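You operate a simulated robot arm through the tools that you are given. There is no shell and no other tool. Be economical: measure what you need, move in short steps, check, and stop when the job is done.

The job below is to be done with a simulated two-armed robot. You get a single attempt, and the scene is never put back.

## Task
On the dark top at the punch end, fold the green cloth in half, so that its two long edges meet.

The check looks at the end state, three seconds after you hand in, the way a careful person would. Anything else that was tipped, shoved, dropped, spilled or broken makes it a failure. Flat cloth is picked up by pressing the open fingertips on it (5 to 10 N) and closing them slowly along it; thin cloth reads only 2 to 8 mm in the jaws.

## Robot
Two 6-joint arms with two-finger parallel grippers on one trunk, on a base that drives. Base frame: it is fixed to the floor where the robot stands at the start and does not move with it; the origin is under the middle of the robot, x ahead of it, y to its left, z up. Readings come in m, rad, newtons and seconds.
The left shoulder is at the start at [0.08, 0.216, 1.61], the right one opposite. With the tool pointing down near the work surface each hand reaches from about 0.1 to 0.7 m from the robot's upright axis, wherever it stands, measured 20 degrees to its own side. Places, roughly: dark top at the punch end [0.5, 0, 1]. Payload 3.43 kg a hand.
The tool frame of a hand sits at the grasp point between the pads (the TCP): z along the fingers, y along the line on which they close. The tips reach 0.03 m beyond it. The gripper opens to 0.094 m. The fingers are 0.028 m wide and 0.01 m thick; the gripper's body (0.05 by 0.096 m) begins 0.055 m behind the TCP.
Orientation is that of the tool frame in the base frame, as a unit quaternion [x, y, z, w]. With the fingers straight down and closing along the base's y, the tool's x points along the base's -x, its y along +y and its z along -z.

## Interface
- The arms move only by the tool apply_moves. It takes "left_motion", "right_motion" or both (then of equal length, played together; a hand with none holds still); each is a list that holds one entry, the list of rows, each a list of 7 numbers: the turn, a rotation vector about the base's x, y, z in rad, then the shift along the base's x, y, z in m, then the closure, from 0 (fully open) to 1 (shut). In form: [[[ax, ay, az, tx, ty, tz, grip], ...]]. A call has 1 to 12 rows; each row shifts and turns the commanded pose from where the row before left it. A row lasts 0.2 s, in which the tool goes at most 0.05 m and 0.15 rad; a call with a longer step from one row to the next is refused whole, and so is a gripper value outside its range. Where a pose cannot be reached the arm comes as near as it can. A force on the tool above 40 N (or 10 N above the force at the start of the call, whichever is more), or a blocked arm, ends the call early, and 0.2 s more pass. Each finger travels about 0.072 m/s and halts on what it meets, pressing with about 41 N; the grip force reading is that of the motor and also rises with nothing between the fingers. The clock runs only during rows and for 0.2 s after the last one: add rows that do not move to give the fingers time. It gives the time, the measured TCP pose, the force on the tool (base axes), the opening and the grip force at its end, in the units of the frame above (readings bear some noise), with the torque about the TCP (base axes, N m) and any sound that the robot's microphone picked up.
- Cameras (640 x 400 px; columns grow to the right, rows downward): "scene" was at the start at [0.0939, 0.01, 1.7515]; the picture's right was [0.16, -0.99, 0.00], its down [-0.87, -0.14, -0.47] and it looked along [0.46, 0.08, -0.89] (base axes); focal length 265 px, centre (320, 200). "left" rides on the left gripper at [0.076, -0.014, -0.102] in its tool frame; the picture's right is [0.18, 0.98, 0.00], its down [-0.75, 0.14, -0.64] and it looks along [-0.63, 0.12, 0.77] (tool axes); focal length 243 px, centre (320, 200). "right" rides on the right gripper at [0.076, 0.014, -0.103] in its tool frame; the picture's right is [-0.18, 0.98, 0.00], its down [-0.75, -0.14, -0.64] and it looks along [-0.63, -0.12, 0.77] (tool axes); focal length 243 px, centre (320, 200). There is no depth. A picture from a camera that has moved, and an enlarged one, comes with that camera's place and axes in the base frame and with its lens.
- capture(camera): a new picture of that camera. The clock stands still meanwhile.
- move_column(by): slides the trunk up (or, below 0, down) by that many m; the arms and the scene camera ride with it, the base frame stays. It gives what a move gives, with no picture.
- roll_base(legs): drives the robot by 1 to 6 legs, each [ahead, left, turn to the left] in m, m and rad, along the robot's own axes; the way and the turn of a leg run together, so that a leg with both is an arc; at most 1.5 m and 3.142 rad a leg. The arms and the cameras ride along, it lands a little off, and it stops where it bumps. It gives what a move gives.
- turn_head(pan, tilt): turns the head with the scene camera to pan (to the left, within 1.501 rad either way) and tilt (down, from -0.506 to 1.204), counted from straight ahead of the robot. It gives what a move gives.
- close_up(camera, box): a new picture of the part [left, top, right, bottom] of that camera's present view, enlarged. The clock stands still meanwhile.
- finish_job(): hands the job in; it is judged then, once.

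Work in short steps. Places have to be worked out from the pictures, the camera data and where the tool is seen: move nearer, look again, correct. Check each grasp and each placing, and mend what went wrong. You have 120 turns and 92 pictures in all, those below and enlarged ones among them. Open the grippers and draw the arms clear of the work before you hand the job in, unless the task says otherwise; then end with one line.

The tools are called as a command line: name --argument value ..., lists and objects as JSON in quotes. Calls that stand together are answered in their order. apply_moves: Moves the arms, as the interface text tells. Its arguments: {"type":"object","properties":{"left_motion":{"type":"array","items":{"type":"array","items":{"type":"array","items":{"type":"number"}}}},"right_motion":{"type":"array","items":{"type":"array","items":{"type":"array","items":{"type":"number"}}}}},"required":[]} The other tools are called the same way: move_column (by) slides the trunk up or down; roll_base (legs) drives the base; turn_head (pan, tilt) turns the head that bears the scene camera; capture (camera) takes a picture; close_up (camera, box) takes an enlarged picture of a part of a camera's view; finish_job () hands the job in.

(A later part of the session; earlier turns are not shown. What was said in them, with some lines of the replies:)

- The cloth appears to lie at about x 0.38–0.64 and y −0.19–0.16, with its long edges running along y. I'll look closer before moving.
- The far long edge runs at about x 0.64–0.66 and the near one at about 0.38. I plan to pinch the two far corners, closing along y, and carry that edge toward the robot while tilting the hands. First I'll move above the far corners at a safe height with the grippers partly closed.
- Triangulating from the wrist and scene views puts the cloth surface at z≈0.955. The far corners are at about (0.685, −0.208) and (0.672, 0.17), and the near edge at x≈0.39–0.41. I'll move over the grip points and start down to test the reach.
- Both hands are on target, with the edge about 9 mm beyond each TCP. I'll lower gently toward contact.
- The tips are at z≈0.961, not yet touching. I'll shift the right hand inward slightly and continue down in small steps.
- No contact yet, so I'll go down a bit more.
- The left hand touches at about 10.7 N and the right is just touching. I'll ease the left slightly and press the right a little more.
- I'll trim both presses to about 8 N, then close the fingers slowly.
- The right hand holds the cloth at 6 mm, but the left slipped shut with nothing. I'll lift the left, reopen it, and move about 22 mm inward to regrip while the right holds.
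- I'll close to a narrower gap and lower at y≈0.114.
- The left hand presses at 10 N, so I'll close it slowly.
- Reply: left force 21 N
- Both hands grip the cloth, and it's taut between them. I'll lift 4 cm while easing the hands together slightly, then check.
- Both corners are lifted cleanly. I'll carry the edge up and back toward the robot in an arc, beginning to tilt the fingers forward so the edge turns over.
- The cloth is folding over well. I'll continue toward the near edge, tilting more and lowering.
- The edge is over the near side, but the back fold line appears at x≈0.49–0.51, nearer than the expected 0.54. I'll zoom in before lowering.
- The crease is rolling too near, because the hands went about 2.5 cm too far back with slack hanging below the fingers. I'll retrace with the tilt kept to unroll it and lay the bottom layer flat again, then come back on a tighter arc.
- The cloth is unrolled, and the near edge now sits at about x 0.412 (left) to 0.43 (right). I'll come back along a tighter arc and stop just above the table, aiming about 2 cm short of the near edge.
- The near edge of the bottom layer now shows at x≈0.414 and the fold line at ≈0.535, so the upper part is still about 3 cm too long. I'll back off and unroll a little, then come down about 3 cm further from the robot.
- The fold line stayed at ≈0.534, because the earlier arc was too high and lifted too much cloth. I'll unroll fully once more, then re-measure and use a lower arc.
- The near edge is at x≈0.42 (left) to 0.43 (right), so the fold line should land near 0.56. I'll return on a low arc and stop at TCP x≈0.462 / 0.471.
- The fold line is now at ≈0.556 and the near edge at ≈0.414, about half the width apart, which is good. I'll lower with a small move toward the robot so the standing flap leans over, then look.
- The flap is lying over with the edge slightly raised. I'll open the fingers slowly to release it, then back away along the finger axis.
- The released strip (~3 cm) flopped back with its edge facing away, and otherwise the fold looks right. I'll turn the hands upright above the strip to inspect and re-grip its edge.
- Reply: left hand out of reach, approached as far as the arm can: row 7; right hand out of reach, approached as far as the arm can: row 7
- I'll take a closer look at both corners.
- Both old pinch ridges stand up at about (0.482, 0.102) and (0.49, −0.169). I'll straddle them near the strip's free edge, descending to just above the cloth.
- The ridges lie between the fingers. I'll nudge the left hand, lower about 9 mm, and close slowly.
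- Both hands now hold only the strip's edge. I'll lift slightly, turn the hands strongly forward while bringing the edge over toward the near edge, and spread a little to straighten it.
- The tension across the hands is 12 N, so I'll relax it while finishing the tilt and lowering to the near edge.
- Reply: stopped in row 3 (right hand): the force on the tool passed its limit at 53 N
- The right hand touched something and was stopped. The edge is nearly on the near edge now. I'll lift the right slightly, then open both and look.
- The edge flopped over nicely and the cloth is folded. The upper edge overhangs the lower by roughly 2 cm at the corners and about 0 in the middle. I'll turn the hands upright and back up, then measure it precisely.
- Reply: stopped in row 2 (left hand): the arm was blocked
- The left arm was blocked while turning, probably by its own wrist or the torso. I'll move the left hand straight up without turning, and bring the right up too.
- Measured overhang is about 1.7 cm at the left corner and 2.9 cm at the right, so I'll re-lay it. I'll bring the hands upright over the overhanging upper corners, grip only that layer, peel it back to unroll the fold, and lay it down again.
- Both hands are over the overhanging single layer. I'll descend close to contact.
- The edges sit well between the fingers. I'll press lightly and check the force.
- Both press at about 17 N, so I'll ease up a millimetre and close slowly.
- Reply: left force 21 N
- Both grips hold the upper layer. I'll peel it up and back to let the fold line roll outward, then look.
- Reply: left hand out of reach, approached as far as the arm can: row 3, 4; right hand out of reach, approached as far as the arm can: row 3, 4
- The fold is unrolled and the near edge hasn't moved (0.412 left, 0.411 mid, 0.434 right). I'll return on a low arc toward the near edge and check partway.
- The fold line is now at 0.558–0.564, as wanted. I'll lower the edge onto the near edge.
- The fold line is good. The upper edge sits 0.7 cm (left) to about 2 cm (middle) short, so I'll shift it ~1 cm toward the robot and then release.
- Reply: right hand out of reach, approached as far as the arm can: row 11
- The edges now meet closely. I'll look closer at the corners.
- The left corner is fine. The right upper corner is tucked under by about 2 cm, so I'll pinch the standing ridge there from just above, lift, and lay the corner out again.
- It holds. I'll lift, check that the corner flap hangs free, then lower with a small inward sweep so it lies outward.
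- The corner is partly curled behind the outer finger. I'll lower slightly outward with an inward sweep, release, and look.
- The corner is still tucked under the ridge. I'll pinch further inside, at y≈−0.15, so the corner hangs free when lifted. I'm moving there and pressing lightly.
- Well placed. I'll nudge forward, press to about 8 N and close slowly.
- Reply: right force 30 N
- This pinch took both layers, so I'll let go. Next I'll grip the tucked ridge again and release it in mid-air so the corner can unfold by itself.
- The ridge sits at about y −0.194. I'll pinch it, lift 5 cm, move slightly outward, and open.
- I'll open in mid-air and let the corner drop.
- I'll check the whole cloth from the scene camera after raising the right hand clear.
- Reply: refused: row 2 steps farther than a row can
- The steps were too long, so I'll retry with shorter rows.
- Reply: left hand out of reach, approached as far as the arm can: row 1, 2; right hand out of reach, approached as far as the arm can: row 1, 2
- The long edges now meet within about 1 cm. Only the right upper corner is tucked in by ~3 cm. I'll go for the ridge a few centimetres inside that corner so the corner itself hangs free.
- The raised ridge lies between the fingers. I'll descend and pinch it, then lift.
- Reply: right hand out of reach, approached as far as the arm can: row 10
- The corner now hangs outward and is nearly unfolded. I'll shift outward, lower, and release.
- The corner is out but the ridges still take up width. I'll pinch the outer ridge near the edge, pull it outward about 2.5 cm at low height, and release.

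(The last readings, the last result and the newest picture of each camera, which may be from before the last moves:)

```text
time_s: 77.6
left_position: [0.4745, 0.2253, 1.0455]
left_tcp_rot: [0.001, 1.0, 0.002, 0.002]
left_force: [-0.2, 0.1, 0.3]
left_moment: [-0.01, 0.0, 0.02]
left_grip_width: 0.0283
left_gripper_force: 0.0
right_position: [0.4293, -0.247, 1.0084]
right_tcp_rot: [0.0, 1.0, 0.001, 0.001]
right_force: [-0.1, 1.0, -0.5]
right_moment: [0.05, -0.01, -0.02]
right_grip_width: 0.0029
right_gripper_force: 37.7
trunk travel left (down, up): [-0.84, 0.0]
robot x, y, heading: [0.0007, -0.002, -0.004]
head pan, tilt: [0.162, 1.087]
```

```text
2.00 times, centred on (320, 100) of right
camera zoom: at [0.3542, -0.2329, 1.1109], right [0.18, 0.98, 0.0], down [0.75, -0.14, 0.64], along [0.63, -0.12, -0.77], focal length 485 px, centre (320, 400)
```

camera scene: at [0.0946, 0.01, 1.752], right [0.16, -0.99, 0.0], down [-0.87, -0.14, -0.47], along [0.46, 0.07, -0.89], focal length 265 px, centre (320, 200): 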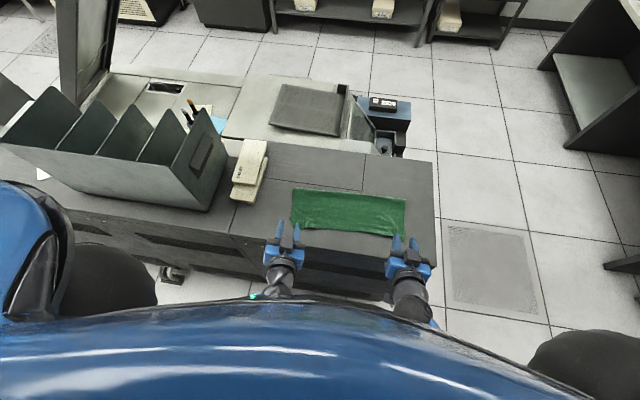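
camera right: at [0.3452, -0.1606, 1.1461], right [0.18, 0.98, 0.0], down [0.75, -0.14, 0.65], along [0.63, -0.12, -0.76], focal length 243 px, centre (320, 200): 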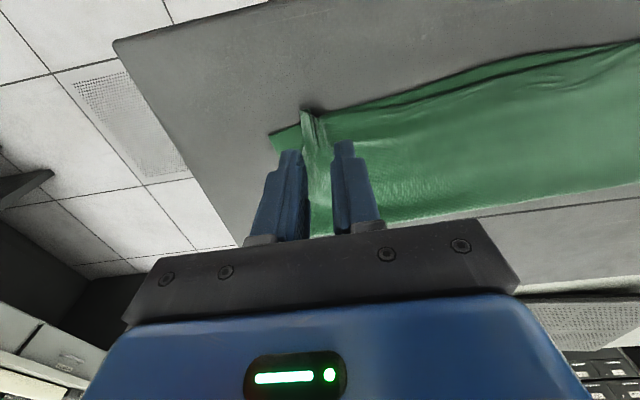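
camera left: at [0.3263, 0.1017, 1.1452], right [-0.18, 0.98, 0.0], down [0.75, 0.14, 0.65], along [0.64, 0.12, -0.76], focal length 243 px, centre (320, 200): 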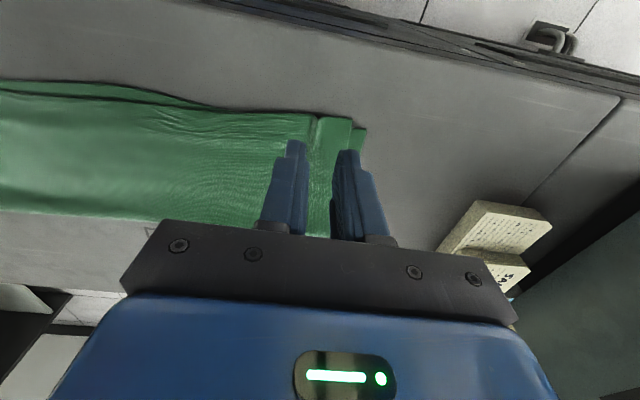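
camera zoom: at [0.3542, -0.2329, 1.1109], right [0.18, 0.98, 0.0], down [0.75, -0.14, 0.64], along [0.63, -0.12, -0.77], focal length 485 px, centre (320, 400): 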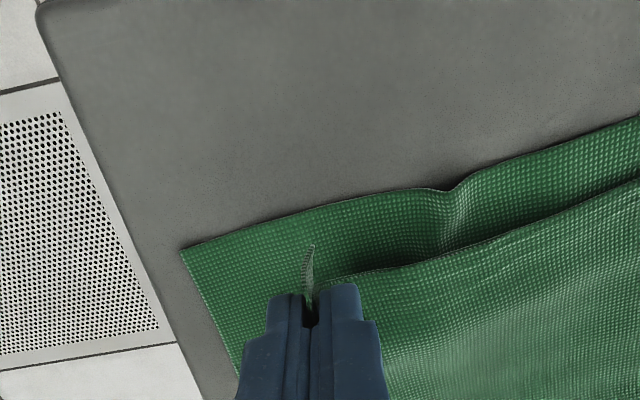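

The edge is straight up to the fingers. I'll pull a bit more outward and toward the near edge, lower, release, and back away.

apply_moves --right_motion '[[[0, 0, 0, -0.004, -0.005, -0.003, 1], [0, 0, 0, -0.003, -0.003, -0.008, 1], [0, 0, 0, 0, 0, -0.008, 1], [0, 0, 0, 0, 0, 0, 0.92], [0, 0, 0, 0, 0, 0, 0.8], [0, 0, 0, 0, 0, 0, 0.6], [0, 0, 0, 0, 0, 0.015, 0.5], [0, 0, 0, 0, 0, 0.025, 0.5], [0, 0, 0, 0.02, -0.02, 0.01, 0.5], [0, 0, 0, 0.03, -0.03, 0, 0.5], [0, 0, 0, 0.03, -0.03, 0, 0.5]]]'

close_up --camera "scene" --box '[270, 160, 430, 260]'

```text
time_s: 80.0
left_position: [0.4758, 0.2256, 1.045]
left_tcp_rot: [0.0, 1.0, 0.002, 0.001]
left_force: [0.4, -0.4, 0.0]
left_moment: [0.01, 0.01, -0.01]
left_grip_width: 0.0279
left_gripper_force: 0.1
right_position: [0.5047, -0.3366, 1.0392]
right_tcp_rot: [-0.001, 1.0, 0.001, 0.0]
right_force: [-1.4, -0.1, 0.1]
right_moment: [0.02, 0.0, 0.0]
right_grip_width: 0.0473
right_gripper_force: 0.1
trunk travel left (down, up): [-0.84, 0.0]
robot x, y, heading: [0.0006, 0.0007, 0.002]
head pan, tilt: [0.162, 1.087]
```

```text
4.00 times, centred on (350, 210) of scene
camera zoom: at [0.0965, 0.0083, 1.7514], right [0.16, -0.99, 0.0], down [-0.87, -0.14, -0.46], along [0.46, 0.08, -0.89], focal length 1059 px, centre (200, 160)
```

zoom: 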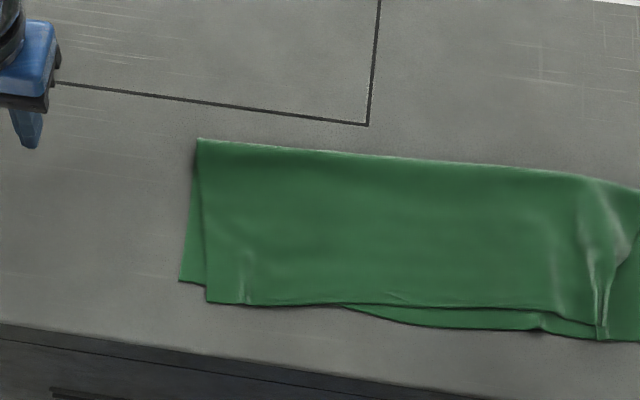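

The whole cloth slides along when pulled outward, so I'll stop pulling. I'll check the right end against the counter's edge.

close_up --camera "scene" --box '[370, 180, 450, 250]'

```text
5.71 times, centred on (410, 215) of scene
camera zoom: at [0.0965, 0.0083, 1.7514], right [0.16, -0.99, 0.0], down [-0.87, -0.14, -0.46], along [0.46, 0.08, -0.89], focal length 1513 px, centre (-194, 114)
```

zoom: 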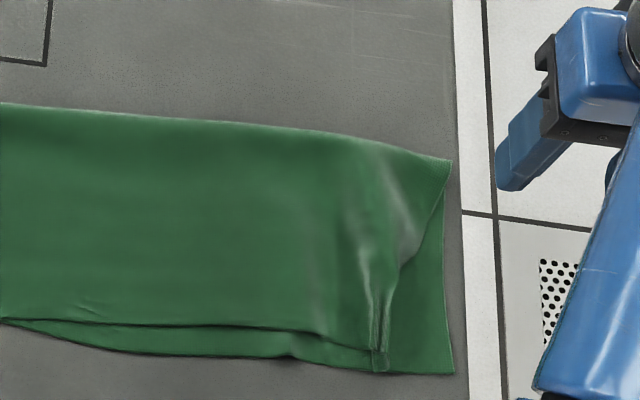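

The cloth is still fully on the top, about 1 cm from the side. To flatten the tucked corner I'll pin the folded cloth with the closed left fingertips and stroke the tuck outward with the closed right fingertips. First I'll position both.

apply_moves --left_motion '[[[0, 0, 0, 0, -0.037, 0, 0.9], [0, 0, 0, 0, -0.037, 0, 1], [0, 0, 0, 0, -0.037, 0, 1], [0, 0, 0, 0, -0.037, -0.01, 1], [0, 0, 0, 0, -0.037, -0.02, 1], [0, 0, 0, 0, 0, -0.02, 1], [0, 0, 0, 0, 0, -0.006, 1], [0, 0, 0, 0, 0, -0.003, 1], [0, 0, 0, 0, 0, -0.002, 1], [0, 0, 0, 0, 0, 0, 1]]]' --right_motion '[[[0, 0, 0, -0.0235, 0.03, 0, 0.8], [0, 0, 0, -0.0235, 0.03, 0, 1], [0, 0, 0, -0.0235, 0.03, 0, 1], [0, 0, 0, 0, 0, -0.01, 1], [0, 0, 0, 0, 0, -0.02, 1], [0, 0, 0, 0, 0, -0.008, 1], [0, 0, 0, 0, 0, 0, 1], [0, 0, 0, 0, 0, 0, 1], [0, 0, 0, 0, 0, 0, 1], [0, 0, 0, 0, 0, 0, 1]]]'

```text
time_s: 82.2
left_position: [0.4731, 0.0413, 0.9846]
left_tcp_rot: [0.002, 1.0, 0.001, 0.003]
left_force: [0.3, -0.2, 0.3]
left_moment: [-0.03, -0.06, -0.01]
left_grip_width: 0.0003
left_gripper_force: 33.0
right_position: [0.4311, -0.2447, 1.0028]
right_tcp_rot: [-0.001, 1.0, 0.001, 0.0]
right_force: [0.0, -1.3, 0.2]
right_moment: [0.01, -0.04, -0.03]
right_grip_width: 0.0002
right_gripper_force: 32.9
trunk travel left (down, up): [-0.84, 0.0]
robot x, y, heading: [0.0037, -0.0005, 0.001]
head pan, tilt: [0.162, 1.087]
```

I'll press the left for the pin and lower the right onto the tuck.

apply_moves --left_motion '[[[0, 0, 0, 0, 0, -0.002, 1], [0, 0, 0, 0, 0, -0.002, 1], [0, 0, 0, 0, 0, -0.001, 1], [0, 0, 0, 0, 0, 0, 1], [0, 0, 0, 0, 0, 0, 1]]]' --right_motion '[[[0, 0, 0, 0, 0, -0.006, 1], [0, 0, 0, 0, 0, -0.006, 1], [0, 0, 0, 0, 0, -0.004, 1], [0, 0, 0, 0, 0, -0.002, 1], [0, 0, 0, 0, 0, 0, 1]]]'

close_up --camera "right" --box '[160, 40, 480, 240]'

```text
time_s: 83.4
left_position: [0.4734, 0.0413, 0.9821]
left_tcp_rot: [0.001, 1.0, 0.001, 0.005]
left_force: [3.5, 1.6, 19.6]
left_moment: [0.04, 0.05, -0.01]
left_grip_width: 0.0
left_gripper_force: 32.8
right_position: [0.4306, -0.2442, 0.9844]
right_tcp_rot: [0.0, 1.0, 0.002, 0.002]
right_force: [-0.5, -1.1, 2.4]
right_moment: [-0.01, -0.01, 0.0]
right_grip_width: 0.0001
right_gripper_force: 32.9
trunk travel left (down, up): [-0.84, 0.0]
robot x, y, heading: [-0.0006, 0.0003, 0.001]
head pan, tilt: [0.162, 1.087]
```

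```text
2.00 times, centred on (320, 140) of right
camera zoom: at [0.3553, -0.2303, 1.0865], right [0.18, 0.98, 0.0], down [0.75, -0.14, 0.64], along [0.63, -0.12, -0.76], focal length 485 px, centre (320, 320)
```

zoom: 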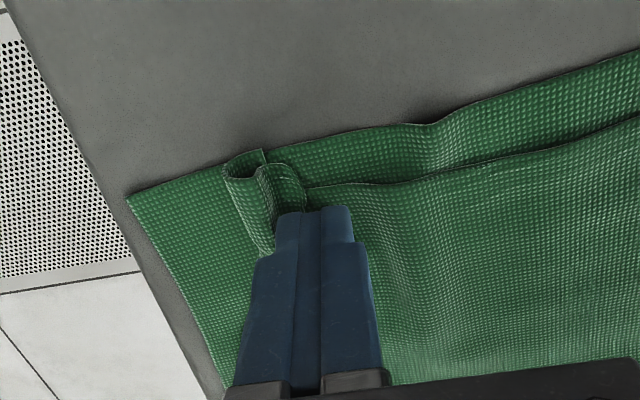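

The fingertip is just inside the curled strip. I'll press lightly, stroke outward about 4 cm, and lift.

apply_moves --right_motion '[[[0, 0, 0, 0, -0.002, -0.001, 1], [0, 0, 0, 0, -0.008, 0, 1], [0, 0, 0, 0, -0.008, 0, 1], [0, 0, 0, 0, -0.008, 0, 1], [0, 0, 0, 0, -0.008, 0, 1], [0, 0, 0, 0, -0.006, 0, 1], [0, 0, 0, 0, 0, 0.01, 1], [0, 0, 0, 0, 0, 0.025, 1], [0, 0, 0, 0, 0, 0.02, 1]]]'

close_up --camera "right" --box '[200, 20, 480, 195]'

```text
time_s: 85.4
left_position: [0.4731, 0.0405, 0.9823]
left_tcp_rot: [0.001, 1.0, 0.001, 0.004]
left_force: [3.2, 0.6, 31.9]
left_moment: [0.01, 0.06, 0.0]
left_grip_width: 0.0
left_gripper_force: 32.9
right_position: [0.4303, -0.2851, 1.0396]
right_tcp_rot: [-0.001, 1.0, 0.001, 0.001]
right_force: [-0.6, -0.3, 0.2]
right_moment: [0.01, 0.01, -0.03]
right_grip_width: 0.0
right_gripper_force: 32.8
trunk travel left (down, up): [-0.84, 0.0]
robot x, y, heading: [-0.001, -0.0005, -0.001]
head pan, tilt: [0.162, 1.087]
```

```text
2.29 times, centred on (340, 108) of right
camera zoom: at [0.3543, -0.2709, 1.1406], right [0.18, 0.98, 0.0], down [0.75, -0.14, 0.64], along [0.63, -0.12, -0.77], focal length 555 px, centre (274, 411)
```

zoom: 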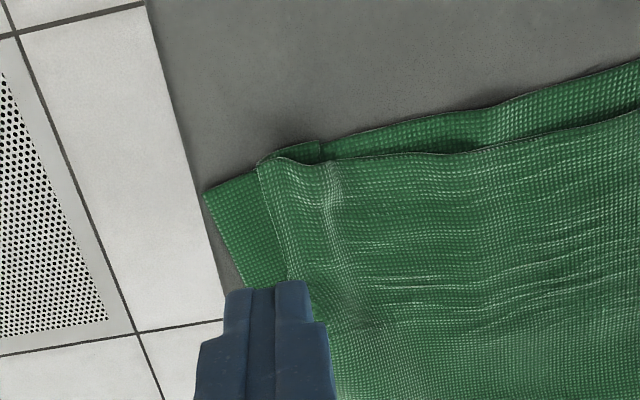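

The corner is now nearly flat, with its edge close to the lower corner. I'll lift both hands clear and open them.

apply_moves --left_motion '[[[0, 0, 0, 0, 0, 0.01, 1], [0, 0, 0, 0, 0, 0.025, 1], [0, 0, 0, 0, 0.02, 0.025, 0.8], [0, 0, 0, 0, 0.04, 0, 0.5], [0, 0, 0, 0, 0.04, 0, 0.2], [0, 0, 0, 0, 0.04, 0, 0], [0, 0, 0, 0, 0.04, 0, 0], [0, 0, 0, 0, 0, 0, 0]]]' --right_motion '[[[0, 0, 0, 0, 0, 0.01, 1], [0, 0, 0, 0, 0, 0, 1], [0, 0, 0, 0.02, -0.02, 0, 0.8], [0, 0, 0, 0.02, -0.02, 0, 0.5], [0, 0, 0, 0.02, -0.02, 0, 0.2], [0, 0, 0, 0.01, 0, 0, 0], [0, 0, 0, 0, 0, 0, 0], [0, 0, 0, 0, 0, 0, 0]]]'

close_up --camera "scene" --box '[290, 170, 450, 270]'

```text
time_s: 87.2
left_position: [0.4733, 0.2208, 1.0402]
left_tcp_rot: [0.001, 1.0, 0.002, 0.003]
left_force: [-0.4, -0.9, -0.6]
left_moment: [0.0, 0.0, -0.03]
left_grip_width: 0.0939
left_gripper_force: 0.1
right_position: [0.5024, -0.3457, 1.0487]
right_tcp_rot: [-0.001, 1.0, 0.0, 0.001]
right_force: [0.5, 1.0, 1.1]
right_moment: [-0.01, 0.0, -0.01]
right_grip_width: 0.0942
right_gripper_force: 0.0
trunk travel left (down, up): [-0.84, 0.0]
robot x, y, heading: [0.0009, -0.0006, 0.003]
head pan, tilt: [0.162, 1.087]
```

```text
refused: no pictures are left
```

The cloth is folded, both hands are open and clear of it, and no pictures are left, so I'm handing in.

finish_job

```text
The job is handed in.
```

I folded the green cloth in half on the dark top. The two long edges met to within about 1–1.5 cm when last seen. The right upper corner was still about 1.7 cm in, with a small tuck. The cloth slid a few cm to the right as I worked and ended fully on the top, about 1 cm from its side edge. I had no pictures left to check after the hands drew clear.
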